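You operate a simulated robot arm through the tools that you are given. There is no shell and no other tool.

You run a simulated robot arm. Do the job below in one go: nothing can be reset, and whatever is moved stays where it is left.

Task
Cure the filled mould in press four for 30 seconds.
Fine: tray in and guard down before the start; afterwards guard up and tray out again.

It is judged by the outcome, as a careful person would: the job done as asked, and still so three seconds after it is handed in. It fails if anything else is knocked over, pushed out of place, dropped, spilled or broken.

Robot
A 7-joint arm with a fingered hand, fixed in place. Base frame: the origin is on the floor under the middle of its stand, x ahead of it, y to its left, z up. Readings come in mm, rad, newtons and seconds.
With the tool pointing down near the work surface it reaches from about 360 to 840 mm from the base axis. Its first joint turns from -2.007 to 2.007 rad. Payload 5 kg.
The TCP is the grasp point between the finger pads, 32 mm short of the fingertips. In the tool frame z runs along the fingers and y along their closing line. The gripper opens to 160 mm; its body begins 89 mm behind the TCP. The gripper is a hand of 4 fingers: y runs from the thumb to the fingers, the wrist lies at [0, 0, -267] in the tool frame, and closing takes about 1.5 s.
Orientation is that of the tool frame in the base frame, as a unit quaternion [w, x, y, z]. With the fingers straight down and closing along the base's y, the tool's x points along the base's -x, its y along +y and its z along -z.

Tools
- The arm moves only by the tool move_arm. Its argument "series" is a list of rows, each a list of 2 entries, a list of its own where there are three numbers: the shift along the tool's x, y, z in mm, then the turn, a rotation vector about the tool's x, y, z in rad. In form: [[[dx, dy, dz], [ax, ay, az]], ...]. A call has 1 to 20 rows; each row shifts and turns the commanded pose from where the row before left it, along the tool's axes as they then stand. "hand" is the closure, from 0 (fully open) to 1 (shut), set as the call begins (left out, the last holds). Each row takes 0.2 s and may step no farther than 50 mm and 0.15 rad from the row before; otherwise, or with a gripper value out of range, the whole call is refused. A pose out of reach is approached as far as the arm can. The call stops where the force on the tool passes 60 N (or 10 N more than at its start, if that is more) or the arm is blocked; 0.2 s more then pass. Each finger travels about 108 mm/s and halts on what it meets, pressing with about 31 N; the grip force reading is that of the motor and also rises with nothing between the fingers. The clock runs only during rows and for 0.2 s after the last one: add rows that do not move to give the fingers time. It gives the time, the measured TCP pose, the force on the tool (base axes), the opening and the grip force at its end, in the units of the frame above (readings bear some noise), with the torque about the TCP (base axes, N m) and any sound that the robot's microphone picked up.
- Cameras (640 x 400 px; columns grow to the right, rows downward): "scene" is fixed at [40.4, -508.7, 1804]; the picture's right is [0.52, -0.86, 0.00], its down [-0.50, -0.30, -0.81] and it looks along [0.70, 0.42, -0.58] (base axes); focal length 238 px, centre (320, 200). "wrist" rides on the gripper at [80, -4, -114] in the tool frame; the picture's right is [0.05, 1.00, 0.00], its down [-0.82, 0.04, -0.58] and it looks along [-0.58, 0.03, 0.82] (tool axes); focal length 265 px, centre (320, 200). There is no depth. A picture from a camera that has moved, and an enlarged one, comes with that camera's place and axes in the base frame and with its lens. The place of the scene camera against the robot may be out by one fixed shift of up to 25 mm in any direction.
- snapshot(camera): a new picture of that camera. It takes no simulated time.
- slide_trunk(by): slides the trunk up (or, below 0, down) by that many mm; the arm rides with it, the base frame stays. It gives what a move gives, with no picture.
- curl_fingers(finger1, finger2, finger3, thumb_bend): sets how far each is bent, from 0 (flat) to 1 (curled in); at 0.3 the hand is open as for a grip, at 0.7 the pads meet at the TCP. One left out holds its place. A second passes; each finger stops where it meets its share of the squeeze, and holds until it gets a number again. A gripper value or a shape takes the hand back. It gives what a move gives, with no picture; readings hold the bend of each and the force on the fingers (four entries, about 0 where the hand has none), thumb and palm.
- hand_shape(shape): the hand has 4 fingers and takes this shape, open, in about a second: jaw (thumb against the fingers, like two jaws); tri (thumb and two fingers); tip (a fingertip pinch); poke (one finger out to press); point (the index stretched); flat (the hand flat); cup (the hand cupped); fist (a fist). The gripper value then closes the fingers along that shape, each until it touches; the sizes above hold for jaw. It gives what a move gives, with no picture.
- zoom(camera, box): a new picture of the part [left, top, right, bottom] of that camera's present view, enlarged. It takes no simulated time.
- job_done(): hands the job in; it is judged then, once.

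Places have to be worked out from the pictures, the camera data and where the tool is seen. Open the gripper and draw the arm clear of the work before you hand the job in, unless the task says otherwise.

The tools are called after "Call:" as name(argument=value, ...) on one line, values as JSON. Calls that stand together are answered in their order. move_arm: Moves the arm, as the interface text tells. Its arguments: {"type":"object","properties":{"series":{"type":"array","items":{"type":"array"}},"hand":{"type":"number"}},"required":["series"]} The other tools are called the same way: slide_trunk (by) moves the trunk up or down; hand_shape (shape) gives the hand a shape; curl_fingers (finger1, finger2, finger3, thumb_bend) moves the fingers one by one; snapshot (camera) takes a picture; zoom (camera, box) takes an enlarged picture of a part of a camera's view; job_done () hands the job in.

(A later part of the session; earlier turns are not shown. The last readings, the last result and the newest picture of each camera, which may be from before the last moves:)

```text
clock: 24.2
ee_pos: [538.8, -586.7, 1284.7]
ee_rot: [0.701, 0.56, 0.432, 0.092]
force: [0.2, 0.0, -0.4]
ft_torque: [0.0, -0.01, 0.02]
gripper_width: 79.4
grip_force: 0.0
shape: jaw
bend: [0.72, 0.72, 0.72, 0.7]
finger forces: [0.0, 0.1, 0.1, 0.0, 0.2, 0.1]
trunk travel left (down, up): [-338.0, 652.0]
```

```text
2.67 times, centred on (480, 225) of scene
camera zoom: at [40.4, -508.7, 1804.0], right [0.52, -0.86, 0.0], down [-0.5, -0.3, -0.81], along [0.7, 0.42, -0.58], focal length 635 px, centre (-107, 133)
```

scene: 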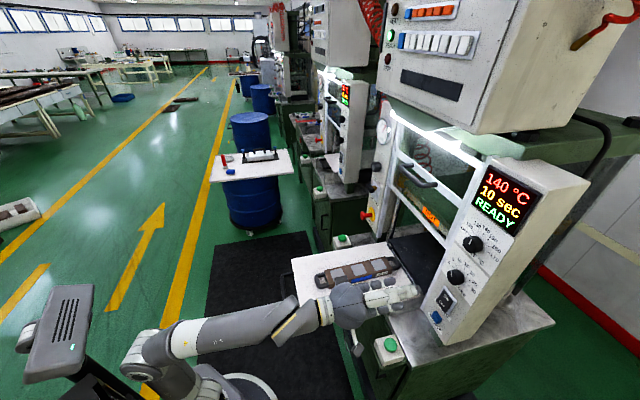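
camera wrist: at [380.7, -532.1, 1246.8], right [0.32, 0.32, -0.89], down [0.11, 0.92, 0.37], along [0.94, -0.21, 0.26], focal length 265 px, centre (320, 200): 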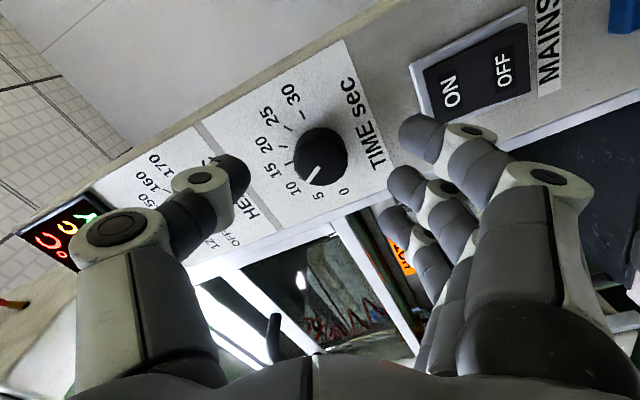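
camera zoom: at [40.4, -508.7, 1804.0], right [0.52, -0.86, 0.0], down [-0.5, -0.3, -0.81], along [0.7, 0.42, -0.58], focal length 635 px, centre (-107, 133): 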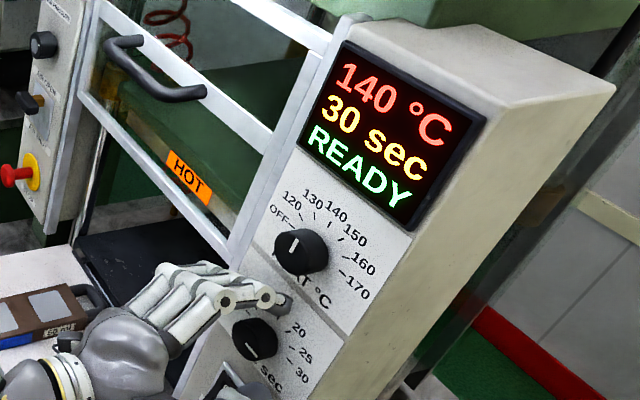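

The display holds 30 sec, but the pointer looks about 10° short of the 30 mark. I re-centre, re-grip and nudge it the remaining bit.

Call:
move_arm(series=[[[4, 2, 0], [0, 0, -0.1]], [[0, 0, 0], [0, 0, -0.1]]])

Call:
move_arm(series=[[[0, 0, 0], [0, 0, 0]], [[0, 0, 0], [0, 0, 0]], [[0, 0, 0], [0, 0, 0]], [[0, 0, 0], [0, 0, 0]], [[0, 0, 0], [0, 0, 0]], [[0, 0, 0], [0, 0, 0]], [[0, 0, 0], [0, 0, 0.1]], [[0, 0, 0], [0, 0, 0.1]], [[0, 0, 0], [0, 0, 0]]], hand=1.0)

Call:
zoom(camera="wrist", box=[200, 70, 440, 270])

Call:
zoom(camera="scene", box=[420, 150, 540, 300])

```text
clock: 24.8
ee_pos: [540.7, -582.9, 1284.1]
ee_rot: [0.706, 0.515, 0.486, 0.021]
force: [0.3, 1.2, 0.9]
ft_torque: [-0.02, -0.01, -0.03]
gripper_width: 79.2
grip_force: 0.0
shape: jaw
bend: [0.72, 0.72, 0.72, 0.7]
finger forces: [0.1, 0.1, 0.2, 0.0, 0.1, 0.0]
trunk travel left (down, up): [-338.0, 652.0]
```

```text
clock: 26.8
ee_pos: [539.3, -586.2, 1283.6]
ee_rot: [0.7, 0.562, 0.431, 0.091]
force: [-11.0, -5.4, -15.3]
ft_torque: [-0.13, 0.51, -0.21]
gripper_width: 13.5
grip_force: 31.5
shape: jaw
bend: [0.69, 0.73, 0.69, 0.7]
finger forces: [0.0, 11.3, 0.0, 0.0, 30.8, 0.0]
trunk travel left (down, up): [-338.0, 652.0]
```

```text
2.00 times, centred on (320, 170) of wrist
camera zoom: at [505.9, -458.9, 1239.3], right [0.39, 0.38, 0.84], down [-0.89, -0.07, 0.45], along [0.23, -0.92, 0.31], focal length 531 px, centre (320, 260)
```

zoom: 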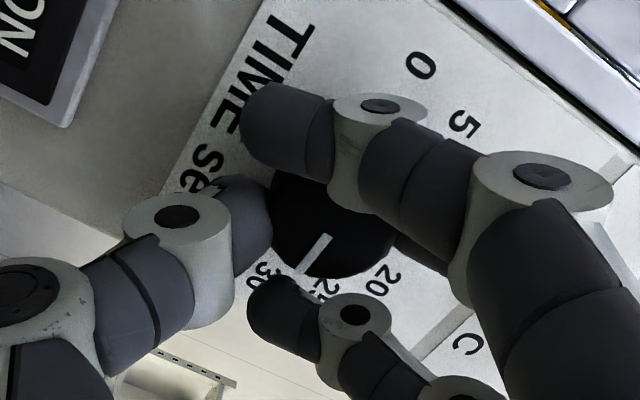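

```text
2.67 times, centred on (480, 225) of scene
camera zoom: at [40.4, -508.7, 1804.0], right [0.52, -0.86, 0.0], down [-0.5, -0.3, -0.81], along [0.7, 0.42, -0.58], focal length 635 px, centre (-107, 133)
```

zoom: 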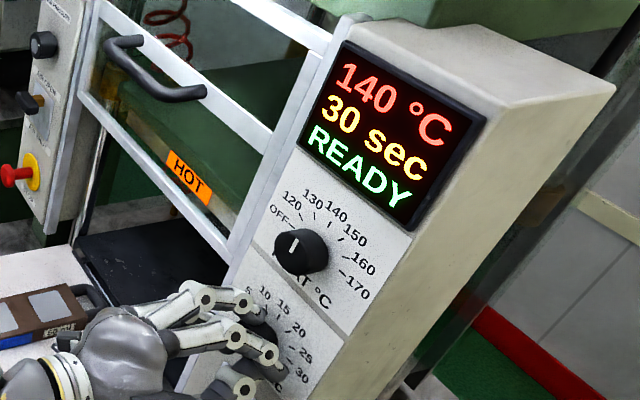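

I open again and check the pointer directly.

Call:
move_arm(series=[[[0, 0, 0], [0, 0, 0]], [[0, 0, 0], [0, 0, 0]], [[0, 0, 0], [0, 0, 0]], [[0, 0, 0], [0, 0, 0]], [[0, 0, 0], [0, 0, 0]]], hand=0.5)

Call:
move_arm(series=[[[0, 0, -20], [0, 0, 0]], [[0, 0, -20], [0, 0, -0.1]], [[0, 0, -20], [0, 0, -0.15]], [[0, 0, -20], [0, 0, -0.15]]])

Call:
zoom(camera="wrist", box=[200, 70, 440, 270])

Call:
zoom(camera="scene", box=[420, 150, 540, 300])

```text
clock: 28.0
ee_pos: [541.3, -583.5, 1284.2]
ee_rot: [0.7, 0.561, 0.432, 0.091]
force: [-1.0, 0.6, -0.4]
ft_torque: [0.02, -0.01, 0.03]
gripper_width: 79.2
grip_force: 0.0
shape: jaw
bend: [0.72, 0.72, 0.72, 0.7]
finger forces: [0.1, 0.0, 0.1, 0.0, 0.0, 0.0]
trunk travel left (down, up): [-338.0, 652.0]
```

```text
clock: 29.0
ee_pos: [485.3, -525.8, 1282.5]
ee_rot: [0.705, 0.462, 0.535, -0.049]
force: [0.8, -0.1, -1.1]
ft_torque: [-0.03, 0.0, -0.01]
gripper_width: 79.4
grip_force: 0.1
shape: jaw
bend: [0.72, 0.72, 0.72, 0.7]
finger forces: [0.0, 0.0, 0.0, 0.0, 0.1, 0.1]
trunk travel left (down, up): [-338.0, 652.0]
```

```text
2.00 times, centred on (320, 170) of wrist
camera zoom: at [434.7, -414.2, 1215.7], right [0.59, 0.59, 0.56], down [-0.73, 0.09, 0.68], along [0.35, -0.8, 0.48], focal length 531 px, centre (320, 260)
```

zoom: 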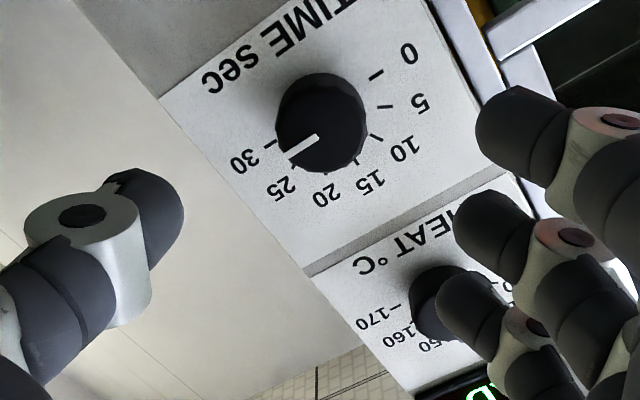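

```text
2.67 times, centred on (480, 225) of scene
camera zoom: at [40.4, -508.7, 1804.0], right [0.52, -0.86, 0.0], down [-0.5, -0.3, -0.81], along [0.7, 0.42, -0.58], focal length 635 px, centre (-107, 133)
```

zoom: 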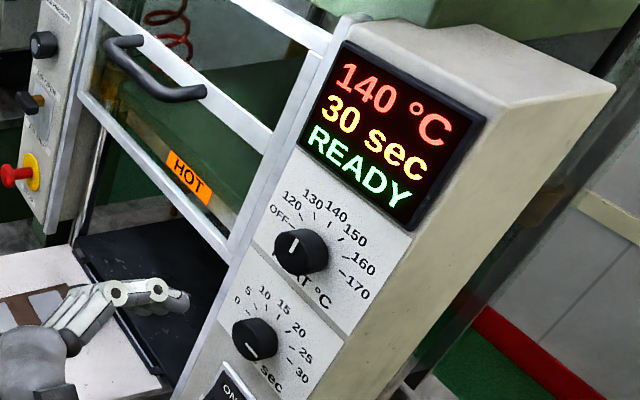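

The timer is set: pointer on 30, display 30 sec. I now back away from the panel and roll the hand so the thumb is up (needed for the tray handle and guard handle).

Call:
move_arm(series=[[[0, 0, -45], [0, 0, 0]], [[0, 0, -45], [0, 0, 0]], [[0, 0, -40], [0, 0, 0]], [[0, 0, 0], [0, 0, -0.147]], [[0, 0, 0], [0, 0, -0.147]], [[0, 0, 0], [0, 0, -0.147]], [[0, 0, 0], [0, 0, -0.147]], [[0, 0, 0], [0, 0, -0.147]], [[0, 0, 0], [0, 0, -0.147]], [[0, 0, 0], [0, 0, -0.147]], [[0, 0, 0], [0, 0, -0.147]], [[0, 0, 0], [0, 0, -0.147]], [[0, 0, 0], [0, 0, -0.147]], [[0, 0, 0], [0, 0, -0.147]], [[0, 0, 0], [0, 0, -0.147]], [[0, 0, 0], [0, 0, -0.147]], [[0, 0, 0], [0, 0, -0.147]], [[0, 0, 0], [0, 0, -0.147]]])

Call:
snapshot(camera="wrist")

Call:
snapshot(camera="scene")

```text
clock: 32.8
ee_pos: [390.7, -434.6, 1282.6]
ee_rot: [0.272, -0.268, 0.655, -0.652]
force: [-0.5, 0.0, -0.7]
ft_torque: [-0.04, 0.0, -0.03]
gripper_width: 80.0
grip_force: 0.1
shape: jaw
bend: [0.72, 0.72, 0.72, 0.7]
finger forces: [0.1, 0.1, 0.0, 0.0, 0.0, 0.0]
trunk travel left (down, up): [-338.0, 652.0]
```

```text
taken
camera wrist: at [253.9, -411.8, 1287.1], right [-0.03, -0.03, -1.0], down [0.17, 0.99, -0.04], along [0.99, -0.17, -0.03], focal length 265 px, centre (320, 200)
```

wrist: 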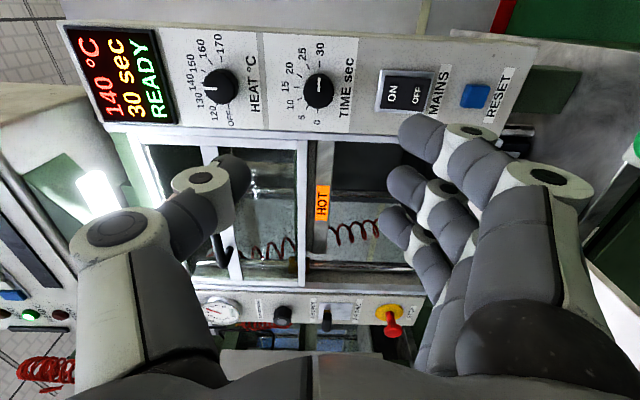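

```text
taken
```

scene: 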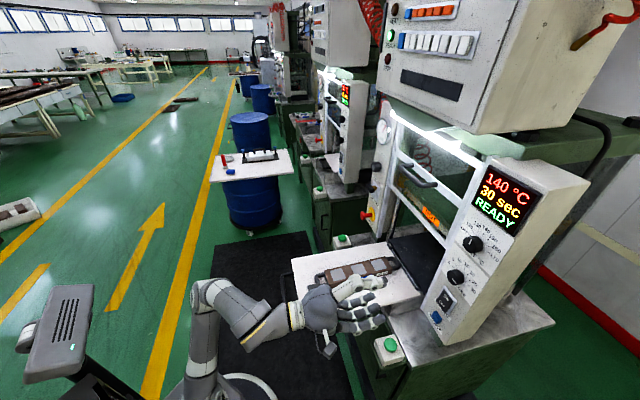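

Timer pointer is on 30 and the display agrees. Now I move left to the tray's centreline, then tilt the hand down over the tray handle (about p=395, l=227).

Call:
move_arm(series=[[[-43, 0, 0], [0, 0, 0]], [[-43, 0, 0], [0, 0, 0]], [[-43, 0, 0], [0, 0, 0]], [[-43, 0, 0], [0, 0, 0]], [[-43, 0, 0], [0, 0, 0]], [[-43, 0, 0], [0, 0, 0]]])

Call:
snapshot(camera="wrist")

```text
clock: 34.2
ee_pos: [573.4, -254.9, 1287.0]
ee_rot: [0.274, -0.268, 0.655, -0.651]
force: [-0.6, -0.2, 0.5]
ft_torque: [0.02, -0.01, 0.02]
gripper_width: 79.9
grip_force: 0.1
shape: jaw
bend: [0.72, 0.72, 0.72, 0.7]
finger forces: [0.0, 0.0, 0.0, 0.1, 0.1, 0.0]
trunk travel left (down, up): [-338.0, 652.0]
```

```text
taken
camera wrist: at [435.7, -231.4, 1289.9], right [-0.03, -0.03, -1.0], down [0.17, 0.99, -0.03], along [0.99, -0.17, -0.02], focal length 265 px, centre (320, 200)
```

wrist: 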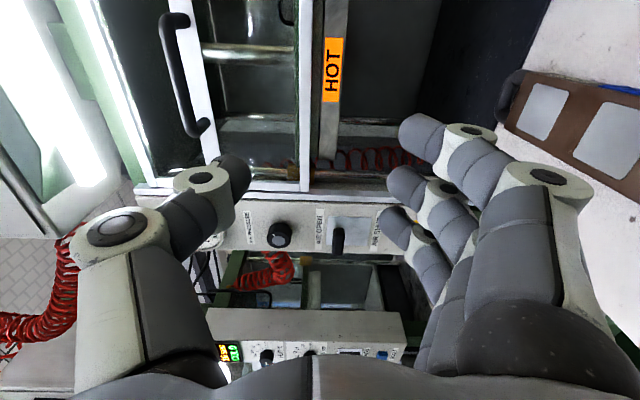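

The guard handle shows at about l≈157–277, z≈1445. Now I tilt the hand down over the tray handle, raising the wrist as I go.

Call:
move_arm(series=[[[0, 27.9, 4.0], [-0.15, 0, 0]], [[0, 27.0, 2.1], [-0.15, 0, 0]], [[0, 26.3, 0.2], [-0.15, 0, 0]], [[0, 26.1, -1.9], [-0.15, 0, 0]], [[0, 26.0, -4.0], [-0.15, 0, 0]]])

Call:
snapshot(camera="wrist")

Call:
snapshot(camera="scene")

```text
clock: 35.4
ee_pos: [548.8, -227.4, 1165.5]
ee_rot: [0.156, -0.35, 0.848, -0.366]
force: [0.1, -0.2, -0.4]
ft_torque: [0.01, -0.01, 0.01]
gripper_width: 79.9
grip_force: 0.1
shape: jaw
bend: [0.72, 0.72, 0.72, 0.7]
finger forces: [0.0, 0.1, 0.0, 0.0, 0.1, 0.1]
trunk travel left (down, up): [-338.0, 652.0]
```

```text
taken
camera wrist: at [434.7, -228.2, 1244.5], right [-0.51, 0.45, -0.73], down [0.26, 0.89, 0.37], along [0.82, 0.0, -0.57], focal length 265 px, centre (320, 200)
```

wrist: 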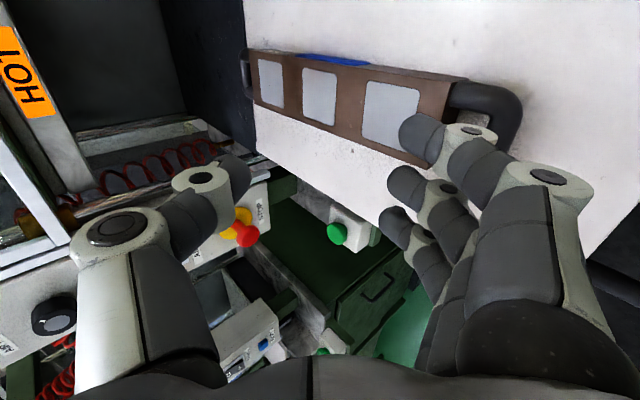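

```text
taken
```

scene: 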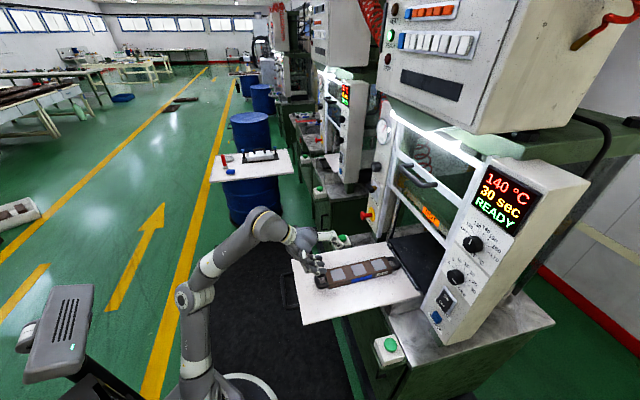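

Clear of the mould. I continue the tilt to straight down over the tray handle.

Call:
move_arm(series=[[[0, 26.3, -6.1], [-0.15, 0, 0]], [[0, 26.9, -8.0], [-0.15, 0, 0]], [[0, 27.8, -9.9], [-0.15, 0, 0]], [[0, 29.1, -11.7], [-0.15, 0, 0]], [[0, 30.5, -13.2], [-0.15, 0, 0]], [[0, 15, -6], [-0.0708, 0, 0]]])

Call:
snapshot(camera="wrist")

Call:
snapshot(camera="scene")

```text
clock: 37.0
ee_pos: [363.1, -256.3, 1071.5]
ee_rot: [-0.007, -0.185, 0.983, -0.015]
force: [0.3, -0.4, 1.1]
ft_torque: [0.0, -0.02, -0.03]
gripper_width: 79.5
grip_force: 0.1
shape: jaw
bend: [0.72, 0.72, 0.72, 0.7]
finger forces: [0.1, 0.1, 0.1, 0.0, 0.0, 0.0]
out of reach, approached as far as the arm can: row 4, 5, 6
trunk travel left (down, up): [-338.0, 652.0]
stopped in row 6: the arm was blocked; the commanded pose is now the measured one
```

```text
taken
camera wrist: at [289.5, -285.8, 1186.5], right [-0.41, 0.91, -0.03], down [0.75, 0.35, 0.56], along [0.52, 0.21, -0.83], focal length 265 px, centre (320, 200)
```

wrist: 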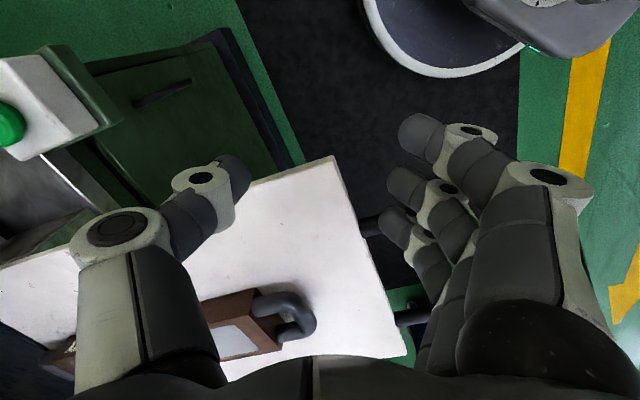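

```text
taken
```

scene: 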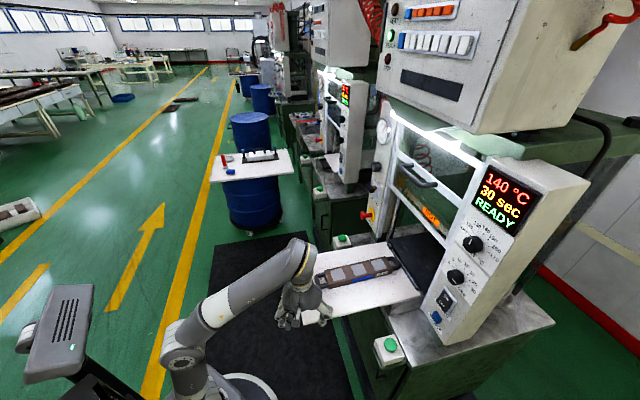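

The arm ran out of range near the end of that turn and ended turned aside over the tray's right corner (no contact, about 0 N). I raise the hand and swing it round the base axis toward the handle instead.

Call:
move_arm(series=[[[0, 0, -40], [0, 0, 0]], [[0, 0, -30], [0, 0, 0]]])

Call:
move_arm(series=[[[-36.7, 24.4, 0], [0, 0, -0.1]], [[-36.7, 24.4, 0], [0, 0, -0.1]]])

Call:
snapshot(camera="scene")

```text
clock: 37.6
ee_pos: [361.1, -252.9, 1073.3]
ee_rot: [-0.006, -0.186, 0.982, -0.016]
force: [0.4, -0.5, 0.6]
ft_torque: [-0.01, 0.01, 0.02]
gripper_width: 79.9
grip_force: 0.0
shape: jaw
bend: [0.72, 0.72, 0.72, 0.7]
finger forces: [0.0, 0.0, 0.0, 0.0, 0.0, 0.1]
out of reach, approached as far as the arm can: row 1, 2
trunk travel left (down, up): [-338.0, 652.0]
```

```text
clock: 38.2
ee_pos: [407.3, -179.8, 1071.4]
ee_rot: [-0.009, -0.283, 0.959, -0.014]
force: [-0.2, -0.8, 0.4]
ft_torque: [0.06, 0.01, 0.05]
gripper_width: 80.0
grip_force: 0.0
shape: jaw
bend: [0.72, 0.72, 0.72, 0.7]
finger forces: [0.1, 0.0, 0.0, 0.0, 0.0, 0.0]
trunk travel left (down, up): [-338.0, 652.0]
```

```text
taken
```

scene: 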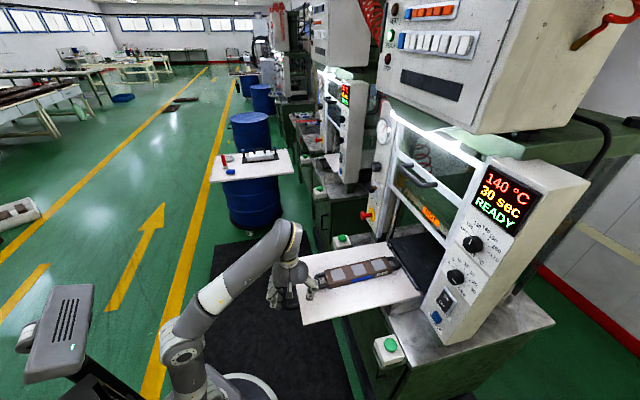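

Swinging works (only going higher is out of range here). I continue the swing to line up over the handle.

Call:
move_arm(series=[[[-36.7, 24.4, 0], [0, 0, -0.1]], [[-18.3, 12.2, 0], [0, 0, -0.1]]])

Call:
snapshot(camera="wrist")

Call:
zoom(camera="scene", box=[240, 200, 360, 340])

```text
clock: 38.8
ee_pos: [433.3, -117.9, 1069.8]
ee_rot: [-0.011, -0.378, 0.926, -0.014]
force: [-0.2, -0.8, -0.7]
ft_torque: [-0.03, 0.02, -0.03]
gripper_width: 79.9
grip_force: 0.0
shape: jaw
bend: [0.72, 0.72, 0.72, 0.7]
finger forces: [0.0, 0.1, 0.0, 0.0, 0.1, 0.0]
trunk travel left (down, up): [-338.0, 652.0]
```

```text
taken
camera wrist: at [378.6, -173.7, 1185.4], right [-0.74, 0.68, -0.02], down [0.56, 0.62, 0.55], along [0.38, 0.4, -0.83], focal length 265 px, centre (320, 200)
```

wrist: 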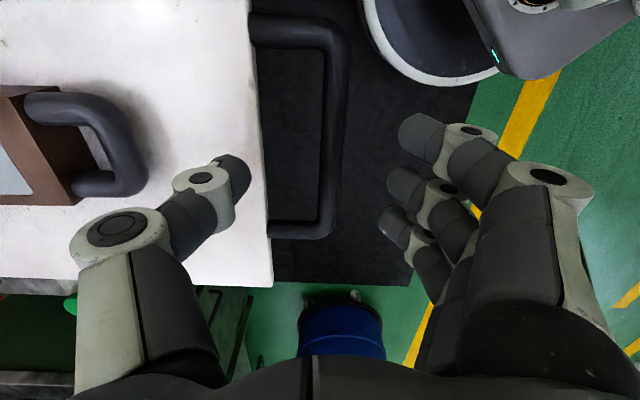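

```text
2.86 times, centred on (300, 270) of scene
camera zoom: at [40.4, -508.7, 1804.0], right [0.52, -0.86, 0.0], down [-0.5, -0.3, -0.81], along [0.7, 0.42, -0.58], focal length 680 px, centre (377, 0)
```

zoom: 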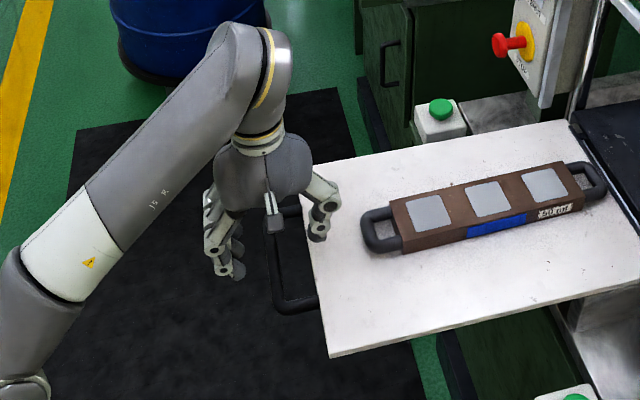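

The handle's bar and the gap to the tray edge are now clearly visible. I zoom to measure the bar precisely.

Call:
zoom(camera="wrist", box=[200, 0, 440, 260])

Call:
zoom(camera="scene", box=[265, 235, 325, 320])

```text
1.54 times, centred on (320, 130) of wrist
camera zoom: at [378.6, -173.7, 1185.4], right [-0.74, 0.68, -0.02], down [0.56, 0.62, 0.55], along [0.38, 0.4, -0.83], focal length 408 px, centre (320, 308)
```

zoom: 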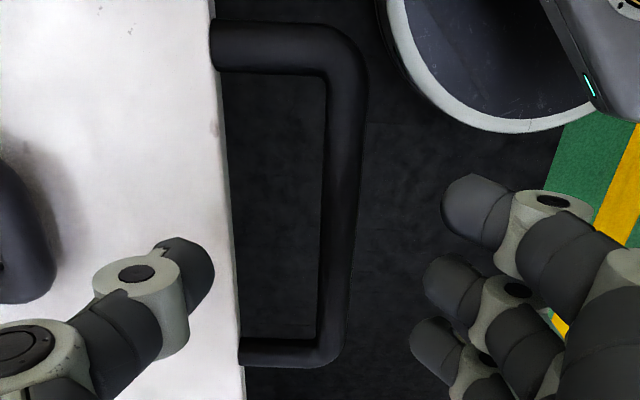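

```text
4.71 times, centred on (295, 278) of scene
camera zoom: at [40.4, -508.7, 1804.0], right [0.52, -0.86, 0.0], down [-0.5, -0.3, -0.81], along [0.7, 0.42, -0.58], focal length 1120 px, centre (438, -165)
```

zoom: 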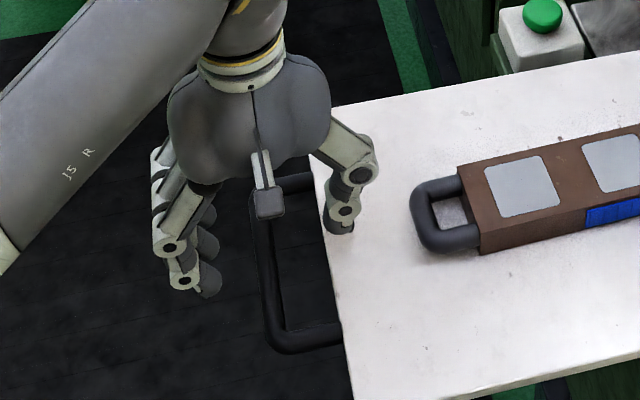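

The bar is about 19 mm thick, at p≈377 with a ~48 mm gap to the tray edge. I narrow the hand to ~50 mm, centre it over the bar, and go part way down.

Call:
move_arm(series=[[[-8, 6, 0], [0, 0, 0]], [[-8, 6, 0], [0, 0, 0]], [[0, 0, 20], [0, 0, 0]], [[0, 0, 20], [0, 0, 0]]], hand=0.68)

Call:
snapshot(camera="wrist")

Call:
zoom(camera="scene", box=[255, 225, 335, 330])

```text
clock: 39.8
ee_pos: [432.0, -100.6, 1027.8]
ee_rot: [-0.011, -0.377, 0.926, -0.013]
force: [-1.2, 0.4, 2.0]
ft_torque: [-0.09, -0.05, -0.05]
gripper_width: 49.7
grip_force: 0.0
shape: jaw
bend: [0.73, 0.73, 0.73, 0.7]
finger forces: [0.0, 0.1, 0.0, 0.0, 2.7, 0.1]
trunk travel left (down, up): [-338.0, 652.0]
```

```text
taken
camera wrist: at [378.4, -156.5, 1143.4], right [-0.73, 0.68, -0.02], down [0.56, 0.62, 0.55], along [0.38, 0.4, -0.83], focal length 265 px, centre (320, 200)
```

wrist: 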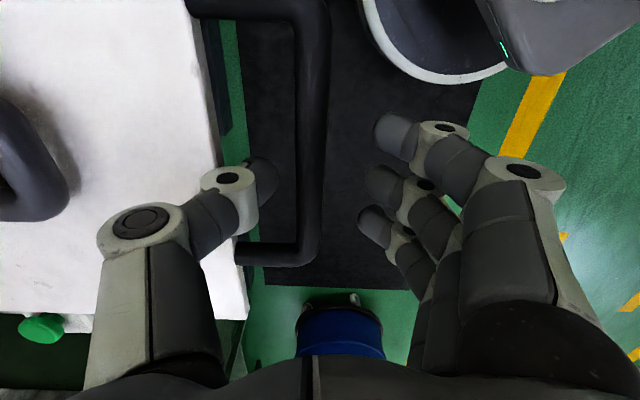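

```text
3.81 times, centred on (295, 278) of scene
camera zoom: at [40.4, -508.7, 1804.0], right [0.52, -0.86, 0.0], down [-0.5, -0.3, -0.81], along [0.7, 0.42, -0.58], focal length 907 px, centre (415, -95)
```

zoom: 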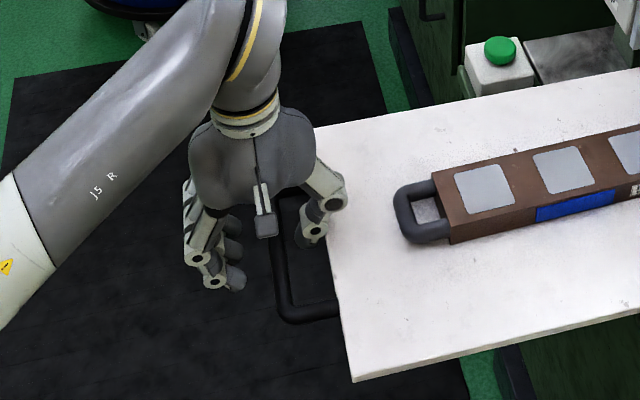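

Thumb shows a faint 2.7 N touch; I shift 6 mm away from the tray edge and check before lowering more.

Call:
move_arm(series=[[[0, 6, 0], [0, 0, 0]], [[0, 0, 0], [0, 0, 0]]])

Call:
zoom(camera="wrist", box=[160, 80, 420, 280])

```text
clock: 40.4
ee_pos: [428.8, -95.4, 1027.2]
ee_rot: [-0.01, -0.377, 0.926, -0.014]
force: [-0.5, -0.3, 0.2]
ft_torque: [0.01, 0.02, 0.0]
gripper_width: 51.1
grip_force: 0.1
shape: jaw
bend: [0.73, 0.73, 0.73, 0.7]
finger forces: [0.0, 0.0, 0.0, 0.1, 0.0, 0.1]
trunk travel left (down, up): [-338.0, 652.0]
```

```text
2.00 times, centred on (290, 180) of wrist
camera zoom: at [374.4, -152.2, 1142.4], right [-0.73, 0.68, -0.02], down [0.56, 0.62, 0.55], along [0.38, 0.4, -0.83], focal length 531 px, centre (380, 240)
```

zoom: 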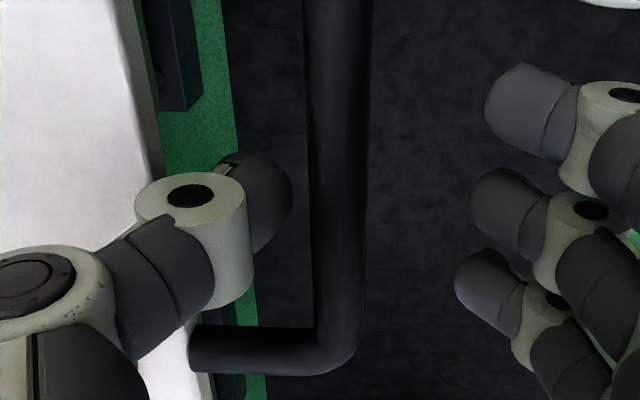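

Recomputing from two wrist views, the tray top is really at z≈1012 and the bar at about p=383, already between the fingertips. I lower 10 mm more and close on the bar.

Call:
move_arm(series=[[[0, 0, 10], [0, 0, 0]], [[0, 0, 0], [0, 0, 0]]])

Call:
move_arm(series=[[[0, 0, 0], [0, 0, 0]], [[0, 0, 0], [0, 0, 0]], [[0, 0, 0], [0, 0, 0]], [[0, 0, 0], [0, 0, 0]], [[0, 0, 0], [0, 0, 0]]], hand=1.0)

Call:
zoom(camera="wrist", box=[160, 80, 420, 280])

```text
clock: 41.0
ee_pos: [427.6, -93.9, 1017.1]
ee_rot: [-0.011, -0.377, 0.926, -0.014]
force: [-2.3, 1.1, 3.2]
ft_torque: [-0.13, -0.1, -0.02]
gripper_width: 50.7
grip_force: 0.0
shape: jaw
bend: [0.73, 0.73, 0.73, 0.7]
finger forces: [0.0, 0.0, 0.0, 0.0, 3.3, 0.0]
trunk travel left (down, up): [-338.0, 652.0]
```

```text
clock: 42.2
ee_pos: [428.9, -95.3, 1015.6]
ee_rot: [-0.011, -0.377, 0.926, -0.014]
force: [-0.6, -2.6, -13.7]
ft_torque: [0.08, 0.12, -0.07]
gripper_width: 5.9
grip_force: 31.1
shape: jaw
bend: [0.66, 0.66, 0.67, 0.72]
finger forces: [5.6, 0.1, 5.2, 0.0, 19.6, 0.1]
trunk travel left (down, up): [-338.0, 652.0]
```

```text
2.00 times, centred on (290, 180) of wrist
camera zoom: at [375.3, -151.6, 1131.6], right [-0.73, 0.68, -0.01], down [0.56, 0.62, 0.55], along [0.38, 0.4, -0.83], focal length 531 px, centre (380, 240)
```

zoom: 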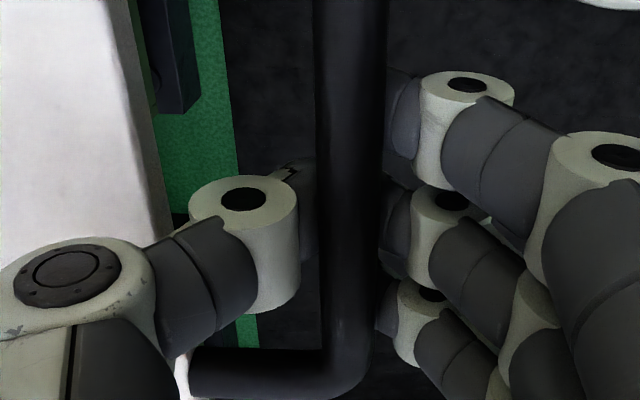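

The bar is gripped. I push gently inward along the press axis and watch the force.

Call:
move_arm(series=[[[0, -15, 0.3], [0, 0, 0]], [[0, -15, 0.3], [0, 0, 0]], [[0, -15, 0.3], [0, 0, 0]]])

Call:
snapshot(camera="scene")

```text
clock: 43.0
ee_pos: [461.0, -128.2, 1014.2]
ee_rot: [-0.011, -0.377, 0.926, -0.014]
force: [2.3, -1.3, -14.9]
ft_torque: [0.16, 0.13, 0.02]
gripper_width: 5.1
grip_force: 30.9
shape: jaw
bend: [0.66, 0.66, 0.66, 0.72]
finger forces: [5.2, 0.0, 5.0, 0.0, 20.9, 0.0]
trunk travel left (down, up): [-338.0, 652.0]
```

```text
taken
```

scene: 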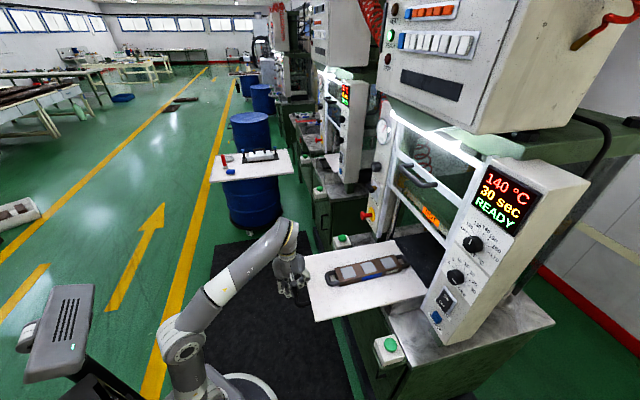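

The tray follows with barely any force. I continue pushing steadily.

Call:
move_arm(series=[[[0, -16, 0.3], [0, 0, 0]], [[0, -16, 0.3], [0, 0, 0]], [[0, -16, 0.3], [0, 0, 0]], [[0, -16, 0.3], [0, 0, 0]], [[0, -16, 0.3], [0, 0, 0]], [[0, -16, 0.3], [0, 0, 0]], [[0, -16, 0.3], [0, 0, 0]], [[0, -16, 0.3], [0, 0, 0]], [[0, -16, 0.3], [0, 0, 0]], [[0, -16, 0.3], [0, 0, 0]]])

Call:
snapshot(camera="scene")

Call:
snapshot(camera="wrist")

```text
clock: 45.2
ee_pos: [553.1, -224.3, 1015.1]
ee_rot: [-0.01, -0.378, 0.926, -0.014]
force: [10.7, 8.6, -9.7]
ft_torque: [0.14, -0.01, 0.1]
gripper_width: 4.8
grip_force: 30.6
shape: jaw
bend: [0.66, 0.66, 0.66, 0.72]
finger forces: [5.0, 0.1, 4.6, 0.1, 17.6, 0.0]
out of reach, approached as far as the arm can: row 9, 10
trunk travel left (down, up): [-338.0, 652.0]
```

```text
taken
```

scene: 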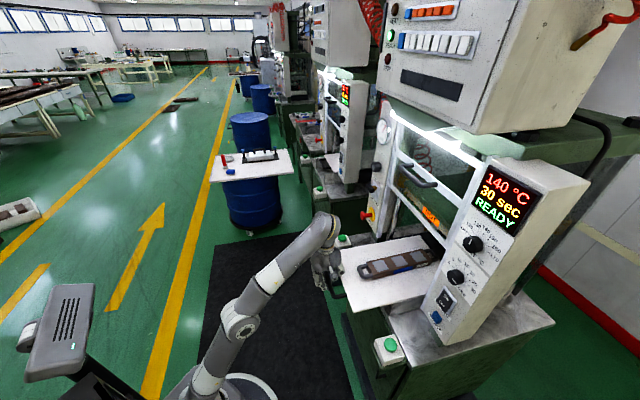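

```text
taken
camera wrist: at [499.6, -279.2, 1130.5], right [-0.73, 0.68, -0.02], down [0.56, 0.62, 0.55], along [0.39, 0.4, -0.83], focal length 265 px, centre (320, 200)
```

wrist: 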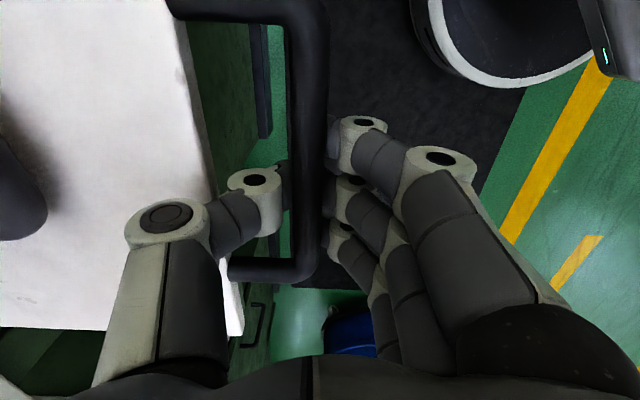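

The arm nears its reach in this straight-down posture. I tilt the hand forward around the bar (wrist back), which should regain reach.

Call:
move_arm(series=[[[0, 0, 0], [0.1, 0, 0]], [[0, 0, 0], [0.1, 0, 0]], [[0, 0, 0], [0.1, 0, 0]], [[0, 0, 0], [0, 0, 0]]])

Call:
snapshot(camera="wrist")

```text
clock: 46.2
ee_pos: [553.1, -223.9, 1012.9]
ee_rot: [0.044, -0.374, 0.914, -0.152]
force: [-0.1, 2.7, -19.2]
ft_torque: [0.18, 0.14, -0.01]
gripper_width: 4.2
grip_force: 30.5
shape: jaw
bend: [0.66, 0.66, 0.67, 0.72]
finger forces: [6.2, 0.1, 5.3, 0.0, 18.0, 0.1]
trunk travel left (down, up): [-338.0, 652.0]
```

```text
taken
camera wrist: at [475.6, -255.6, 1123.7], right [-0.71, 0.64, -0.31], down [0.44, 0.74, 0.51], along [0.55, 0.22, -0.8], focal length 265 px, centre (320, 200)
```

wrist: 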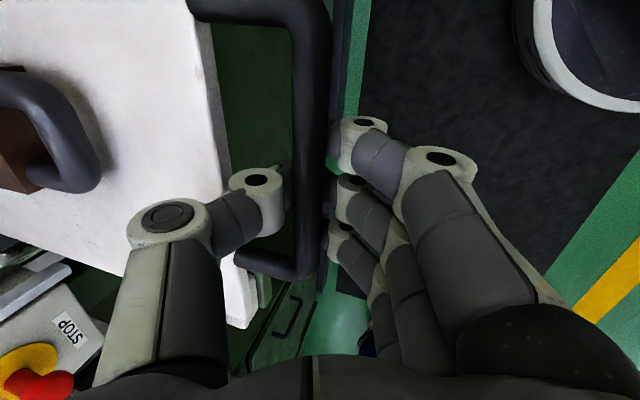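

It works: no load and reach regained. I push on while tilting progressively.

Call:
move_arm(series=[[[0, -15.2, 4.9], [0.04, 0, 0]], [[0, -15.0, 5.5], [0.04, 0, 0]], [[0, -14.8, 6.1], [0.04, 0, 0]], [[0, -14.5, 6.7], [0.04, 0, 0]], [[0, -14.3, 7.2], [0.04, 0, 0]], [[0, -14.0, 7.8], [0.04, 0, 0]], [[0, -13.6, 8.4], [0.04, 0, 0]], [[0, -13.3, 8.9], [0.04, 0, 0]]])

Call:
snapshot(camera="wrist")

Call:
snapshot(camera="scene")

```text
clock: 48.0
ee_pos: [644.7, -316.7, 1012.9]
ee_rot: [0.104, -0.363, 0.878, -0.295]
force: [2.6, 0.1, -25.6]
ft_torque: [0.23, 0.16, 0.01]
gripper_width: 3.1
grip_force: 31.7
shape: jaw
bend: [0.65, 0.65, 0.66, 0.72]
finger forces: [7.9, 0.0, 6.8, 0.0, 16.7, 0.0]
trunk travel left (down, up): [-338.0, 652.0]
```

```text
taken
camera wrist: at [544.7, -325.2, 1108.8], right [-0.61, 0.53, -0.59], down [0.33, 0.85, 0.41], along [0.72, 0.06, -0.69], focal length 265 px, centre (320, 200)
```

wrist: 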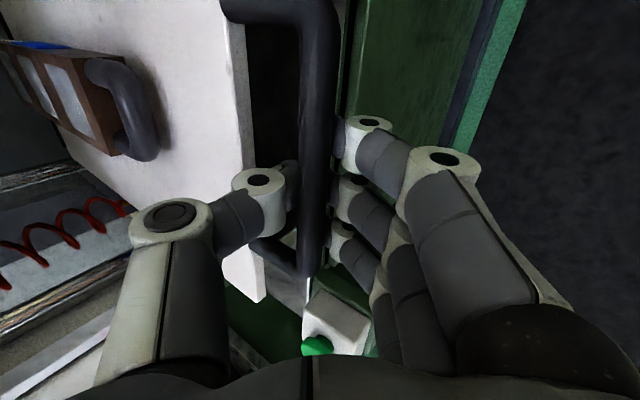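

```text
taken
```

scene: 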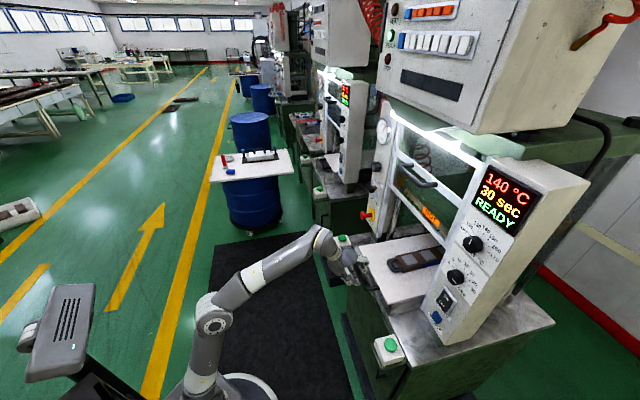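

Tray about two-thirds in. The downward load grows slightly, so I lower a touch as I continue.

Call:
move_arm(series=[[[0, -12.6, 9.8], [0.02, 0, 0]], [[0, -12.4, 10.1], [0.02, 0, 0]], [[0, -12.2, 10.3], [0.02, 0, 0]], [[0, -12.0, 10.6], [0.02, 0, 0]], [[0, -11.8, 10.8], [0.02, 0, 0]]])

Call:
snapshot(camera="wrist")

Call:
snapshot(camera="scene")

```text
clock: 49.2
ee_pos: [700.8, -373.9, 1011.0]
ee_rot: [0.123, -0.356, 0.862, -0.339]
force: [5.5, 0.2, -13.7]
ft_torque: [0.09, 0.07, -0.05]
gripper_width: 2.8
grip_force: 31.0
shape: jaw
bend: [0.65, 0.66, 0.66, 0.72]
finger forces: [6.7, 0.1, 5.7, 0.1, 15.0, 0.0]
trunk travel left (down, up): [-338.0, 652.0]
```

```text
taken
camera wrist: at [593.9, -375.7, 1100.4], right [-0.57, 0.48, -0.67], down [0.3, 0.88, 0.37], along [0.77, 0.01, -0.64], focal length 265 px, centre (320, 200)
```

wrist: 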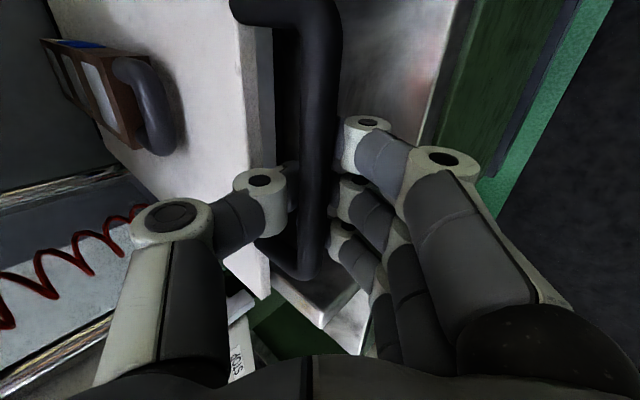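

```text
taken
```

scene: 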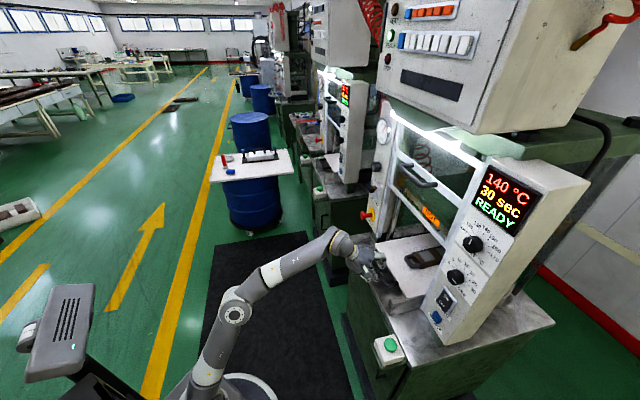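

Force is low; the hand now comes over the bench edge. I continue in smaller steps and watch for the end stop.

Call:
move_arm(series=[[[0, -8.9, 8.2], [0, 0, 0]], [[0, -8.9, 8.2], [0, 0, 0]], [[0, -8.9, 8.2], [0, 0, 0]]])

Call:
snapshot(camera="wrist")

Call:
zoom(camera="scene", box=[330, 150, 490, 350])

```text
clock: 50.0
ee_pos: [724.4, -396.7, 1012.8]
ee_rot: [0.12, -0.357, 0.862, -0.339]
force: [-28.1, 24.4, -21.6]
ft_torque: [-0.15, -0.18, -0.05]
gripper_width: 4.0
grip_force: 31.5
shape: jaw
bend: [0.66, 0.65, 0.67, 0.73]
finger forces: [14.5, 2.6, 13.3, 0.1, 0.0, 0.0]
trunk travel left (down, up): [-338.0, 652.0]
```

```text
taken
camera wrist: at [616.0, -398.9, 1102.0], right [-0.57, 0.48, -0.67], down [0.3, 0.88, 0.37], along [0.76, 0.01, -0.64], focal length 265 px, centre (320, 200)
```

wrist: 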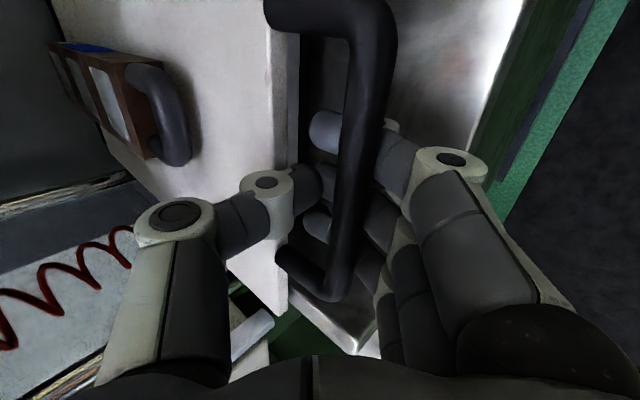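

```text
2.00 times, centred on (410, 250) of scene
camera zoom: at [40.4, -508.7, 1804.0], right [0.52, -0.86, 0.0], down [-0.5, -0.3, -0.81], along [0.7, 0.42, -0.58], focal length 476 px, centre (140, 100)
```

zoom: 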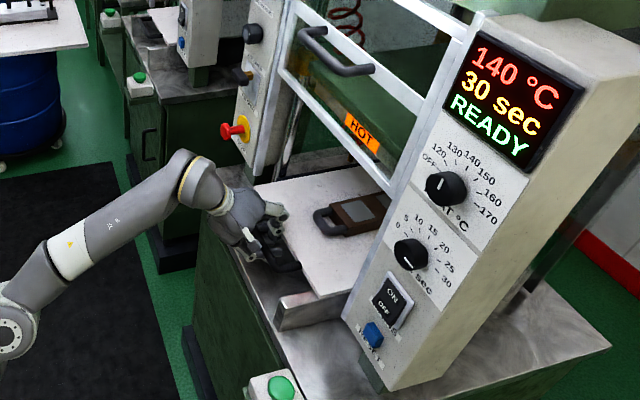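

The bar stopped at p≈776 with ~37 N resistance while the fingers slid under it, so the tray has reached its stop (about 395 mm of travel). I back off slightly, open the hand, and look.

Call:
move_arm(series=[[[0, 5.2, -4.8], [0, 0, 0]], [[0, 5.2, -4.8], [0, 0, 0]], [[0, 0, 0], [0, 0, 0]]])

Call:
move_arm(series=[[[0, 0, 0], [0, 0, 0]], [[0, 0, 0], [0, 0, 0]], [[0, 0, 0], [0, 0, 0]], [[0, 0, 0], [0, 0, 0]]], hand=0.7)

Call:
snapshot(camera="wrist")

```text
clock: 50.8
ee_pos: [714.4, -389.1, 1010.5]
ee_rot: [0.122, -0.356, 0.863, -0.338]
force: [3.8, -2.7, -23.6]
ft_torque: [-0.25, -0.31, -0.02]
gripper_width: 2.9
grip_force: 30.4
shape: jaw
bend: [0.66, 0.65, 0.67, 0.73]
finger forces: [11.5, 0.0, 9.9, 0.1, 0.0, 0.0]
trunk travel left (down, up): [-338.0, 652.0]
```

```text
clock: 51.8
ee_pos: [712.9, -386.0, 1016.5]
ee_rot: [0.124, -0.356, 0.861, -0.341]
force: [-12.0, 10.9, 8.8]
ft_torque: [-0.35, -0.32, -0.05]
gripper_width: 44.1
grip_force: 0.1
shape: jaw
bend: [0.73, 0.73, 0.73, 0.72]
finger forces: [0.0, 0.1, 0.0, 0.0, 16.8, 0.0]
trunk travel left (down, up): [-338.0, 652.0]
```

```text
taken
camera wrist: at [604.4, -388.4, 1104.7], right [-0.57, 0.48, -0.67], down [0.3, 0.88, 0.37], along [0.77, 0.01, -0.64], focal length 265 px, centre (320, 200)
```

wrist: 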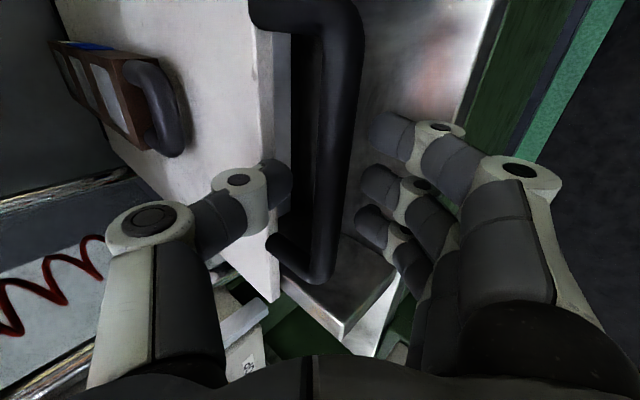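

The fingers are free of the bar; the thumb leans on the tray edge with ~17 N. I ease back 6 mm and lift straight up out of the handle.

Call:
move_arm(series=[[[0, 4.5, -4.0], [0, 0, 0]], [[0, -10, -11.2], [0, 0, 0]], [[0, -10, -11.2], [0, 0, 0]], [[0, -10, -11.2], [0, 0, 0]], [[0, -10, -11.2], [0, 0, 0]]])

Call:
snapshot(camera="wrist")

Call:
zoom(camera="scene", box=[330, 150, 490, 350])

```text
clock: 53.0
ee_pos: [708.8, -383.2, 1058.5]
ee_rot: [0.123, -0.357, 0.862, -0.338]
force: [-7.1, 6.8, -4.5]
ft_torque: [0.35, 0.34, -0.01]
gripper_width: 53.4
grip_force: 0.0
shape: jaw
bend: [0.72, 0.72, 0.72, 0.7]
finger forces: [3.2, 3.6, 3.9, 0.1, 0.0, 0.0]
out of reach, approached as far as the arm can: row 5
trunk travel left (down, up): [-338.0, 652.0]
```

```text
taken
camera wrist: at [601.7, -385.2, 1147.8], right [-0.57, 0.48, -0.67], down [0.3, 0.88, 0.37], along [0.77, 0.01, -0.64], focal length 265 px, centre (320, 200)
```

wrist: 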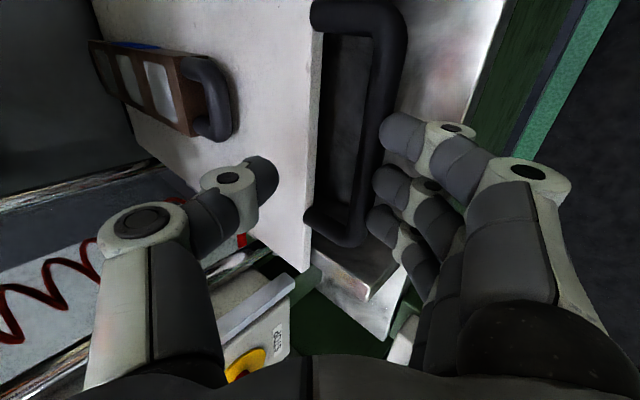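

```text
2.00 times, centred on (410, 250) of scene
camera zoom: at [40.4, -508.7, 1804.0], right [0.52, -0.86, 0.0], down [-0.5, -0.3, -0.81], along [0.7, 0.42, -0.58], focal length 476 px, centre (140, 100)
```

zoom: 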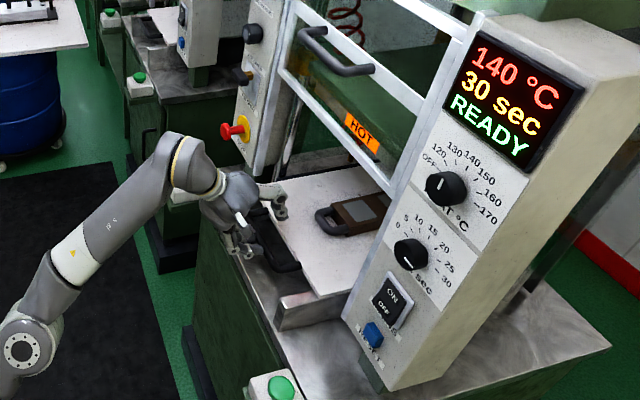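

The tray edge sits at p≈823 with the mould well inside. I back away from the handle, then turn the hand toward horizontal for the guard handle.

Call:
move_arm(series=[[[0, 18.6, -16.7], [0, 0, 0]], [[0, 22, -20], [0.05, 0, 0]], [[0, 22, -20], [0.1, 0, 0]], [[0, 15, -25], [0.1, 0, 0]], [[0, 10, -30], [0.1, 0, 0]]])

Call:
snapshot(camera="wrist")

Call:
snapshot(camera="scene")

```text
clock: 54.2
ee_pos: [606.4, -279.9, 1069.1]
ee_rot: [0.182, -0.329, 0.789, -0.487]
force: [4.2, 8.6, 0.3]
ft_torque: [-0.32, 0.16, -0.79]
gripper_width: 47.9
grip_force: 0.0
shape: jaw
bend: [0.73, 0.73, 0.73, 0.7]
finger forces: [0.1, 0.0, 0.0, 0.0, 0.0, 0.0]
trunk travel left (down, up): [-338.0, 652.0]
```

```text
taken
camera wrist: at [481.4, -263.5, 1126.7], right [-0.38, 0.27, -0.88], down [0.22, 0.95, 0.2], along [0.9, -0.12, -0.42], focal length 265 px, centre (320, 200)
```

wrist: 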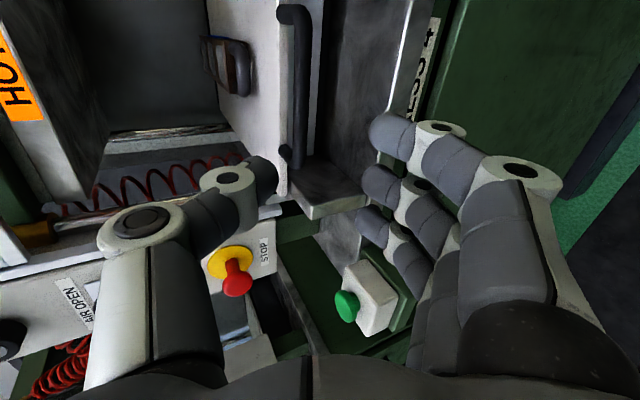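

```text
taken
```

scene: 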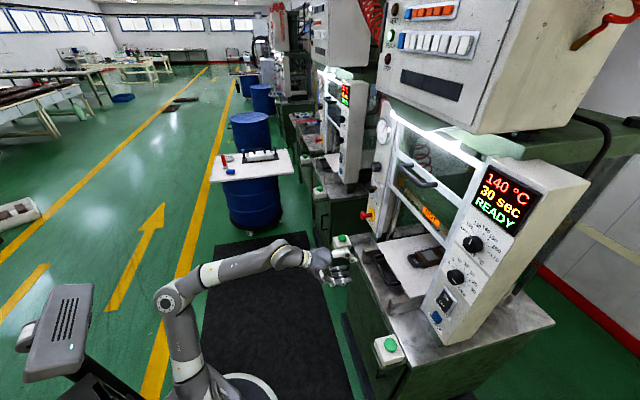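

The bench carries a "PRESS 4" sign, so this is the right press. I finish levelling the hand and check the odd small torque.

Call:
move_arm(series=[[[0, -10, -15], [0.12, 0, 0]], [[0, -15, -10], [0.12, 0, 0]], [[0, -20, 0], [0.12, 0, 0]], [[0, -20, 0], [0.12, 0, 0]], [[0, 0, 0], [0, 0, 0]]])

Call:
zoom(camera="wrist", box=[150, 0, 500, 220])

Call:
snapshot(camera="wrist")

```text
clock: 55.4
ee_pos: [604.0, -275.0, 1139.3]
ee_rot: [-0.256, 0.276, -0.652, 0.658]
force: [0.3, -0.2, 0.3]
ft_torque: [0.0, 0.02, -0.02]
gripper_width: 48.0
grip_force: 0.2
shape: jaw
bend: [0.73, 0.73, 0.73, 0.7]
finger forces: [0.1, 0.0, 0.0, 0.1, 0.1, 0.1]
trunk travel left (down, up): [-338.0, 652.0]
```

```text
1.82 times, centred on (325, 110) of wrist
camera zoom: at [466.4, -249.7, 1146.1], right [-0.06, -0.06, -1.0], down [0.18, 0.98, -0.07], along [0.98, -0.18, -0.05], focal length 483 px, centre (311, 364)
```

zoom: 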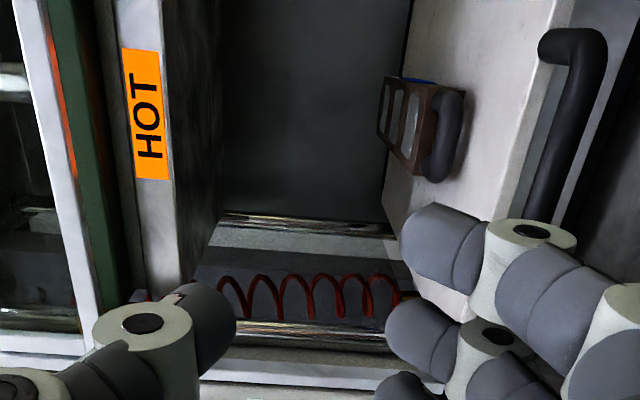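

```text
taken
camera wrist: at [466.4, -249.7, 1146.1], right [-0.06, -0.06, -1.0], down [0.18, 0.98, -0.07], along [0.98, -0.18, -0.05], focal length 265 px, centre (320, 200)
```

wrist: 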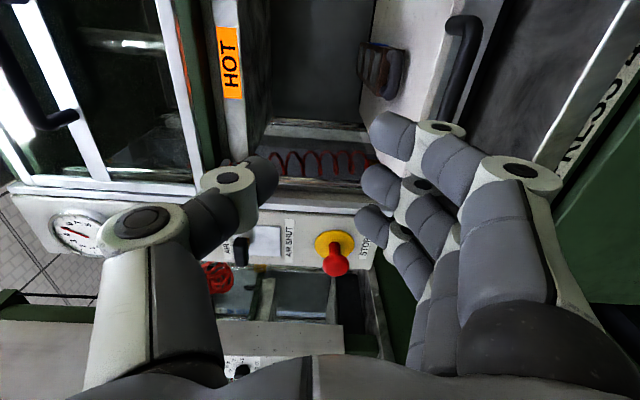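

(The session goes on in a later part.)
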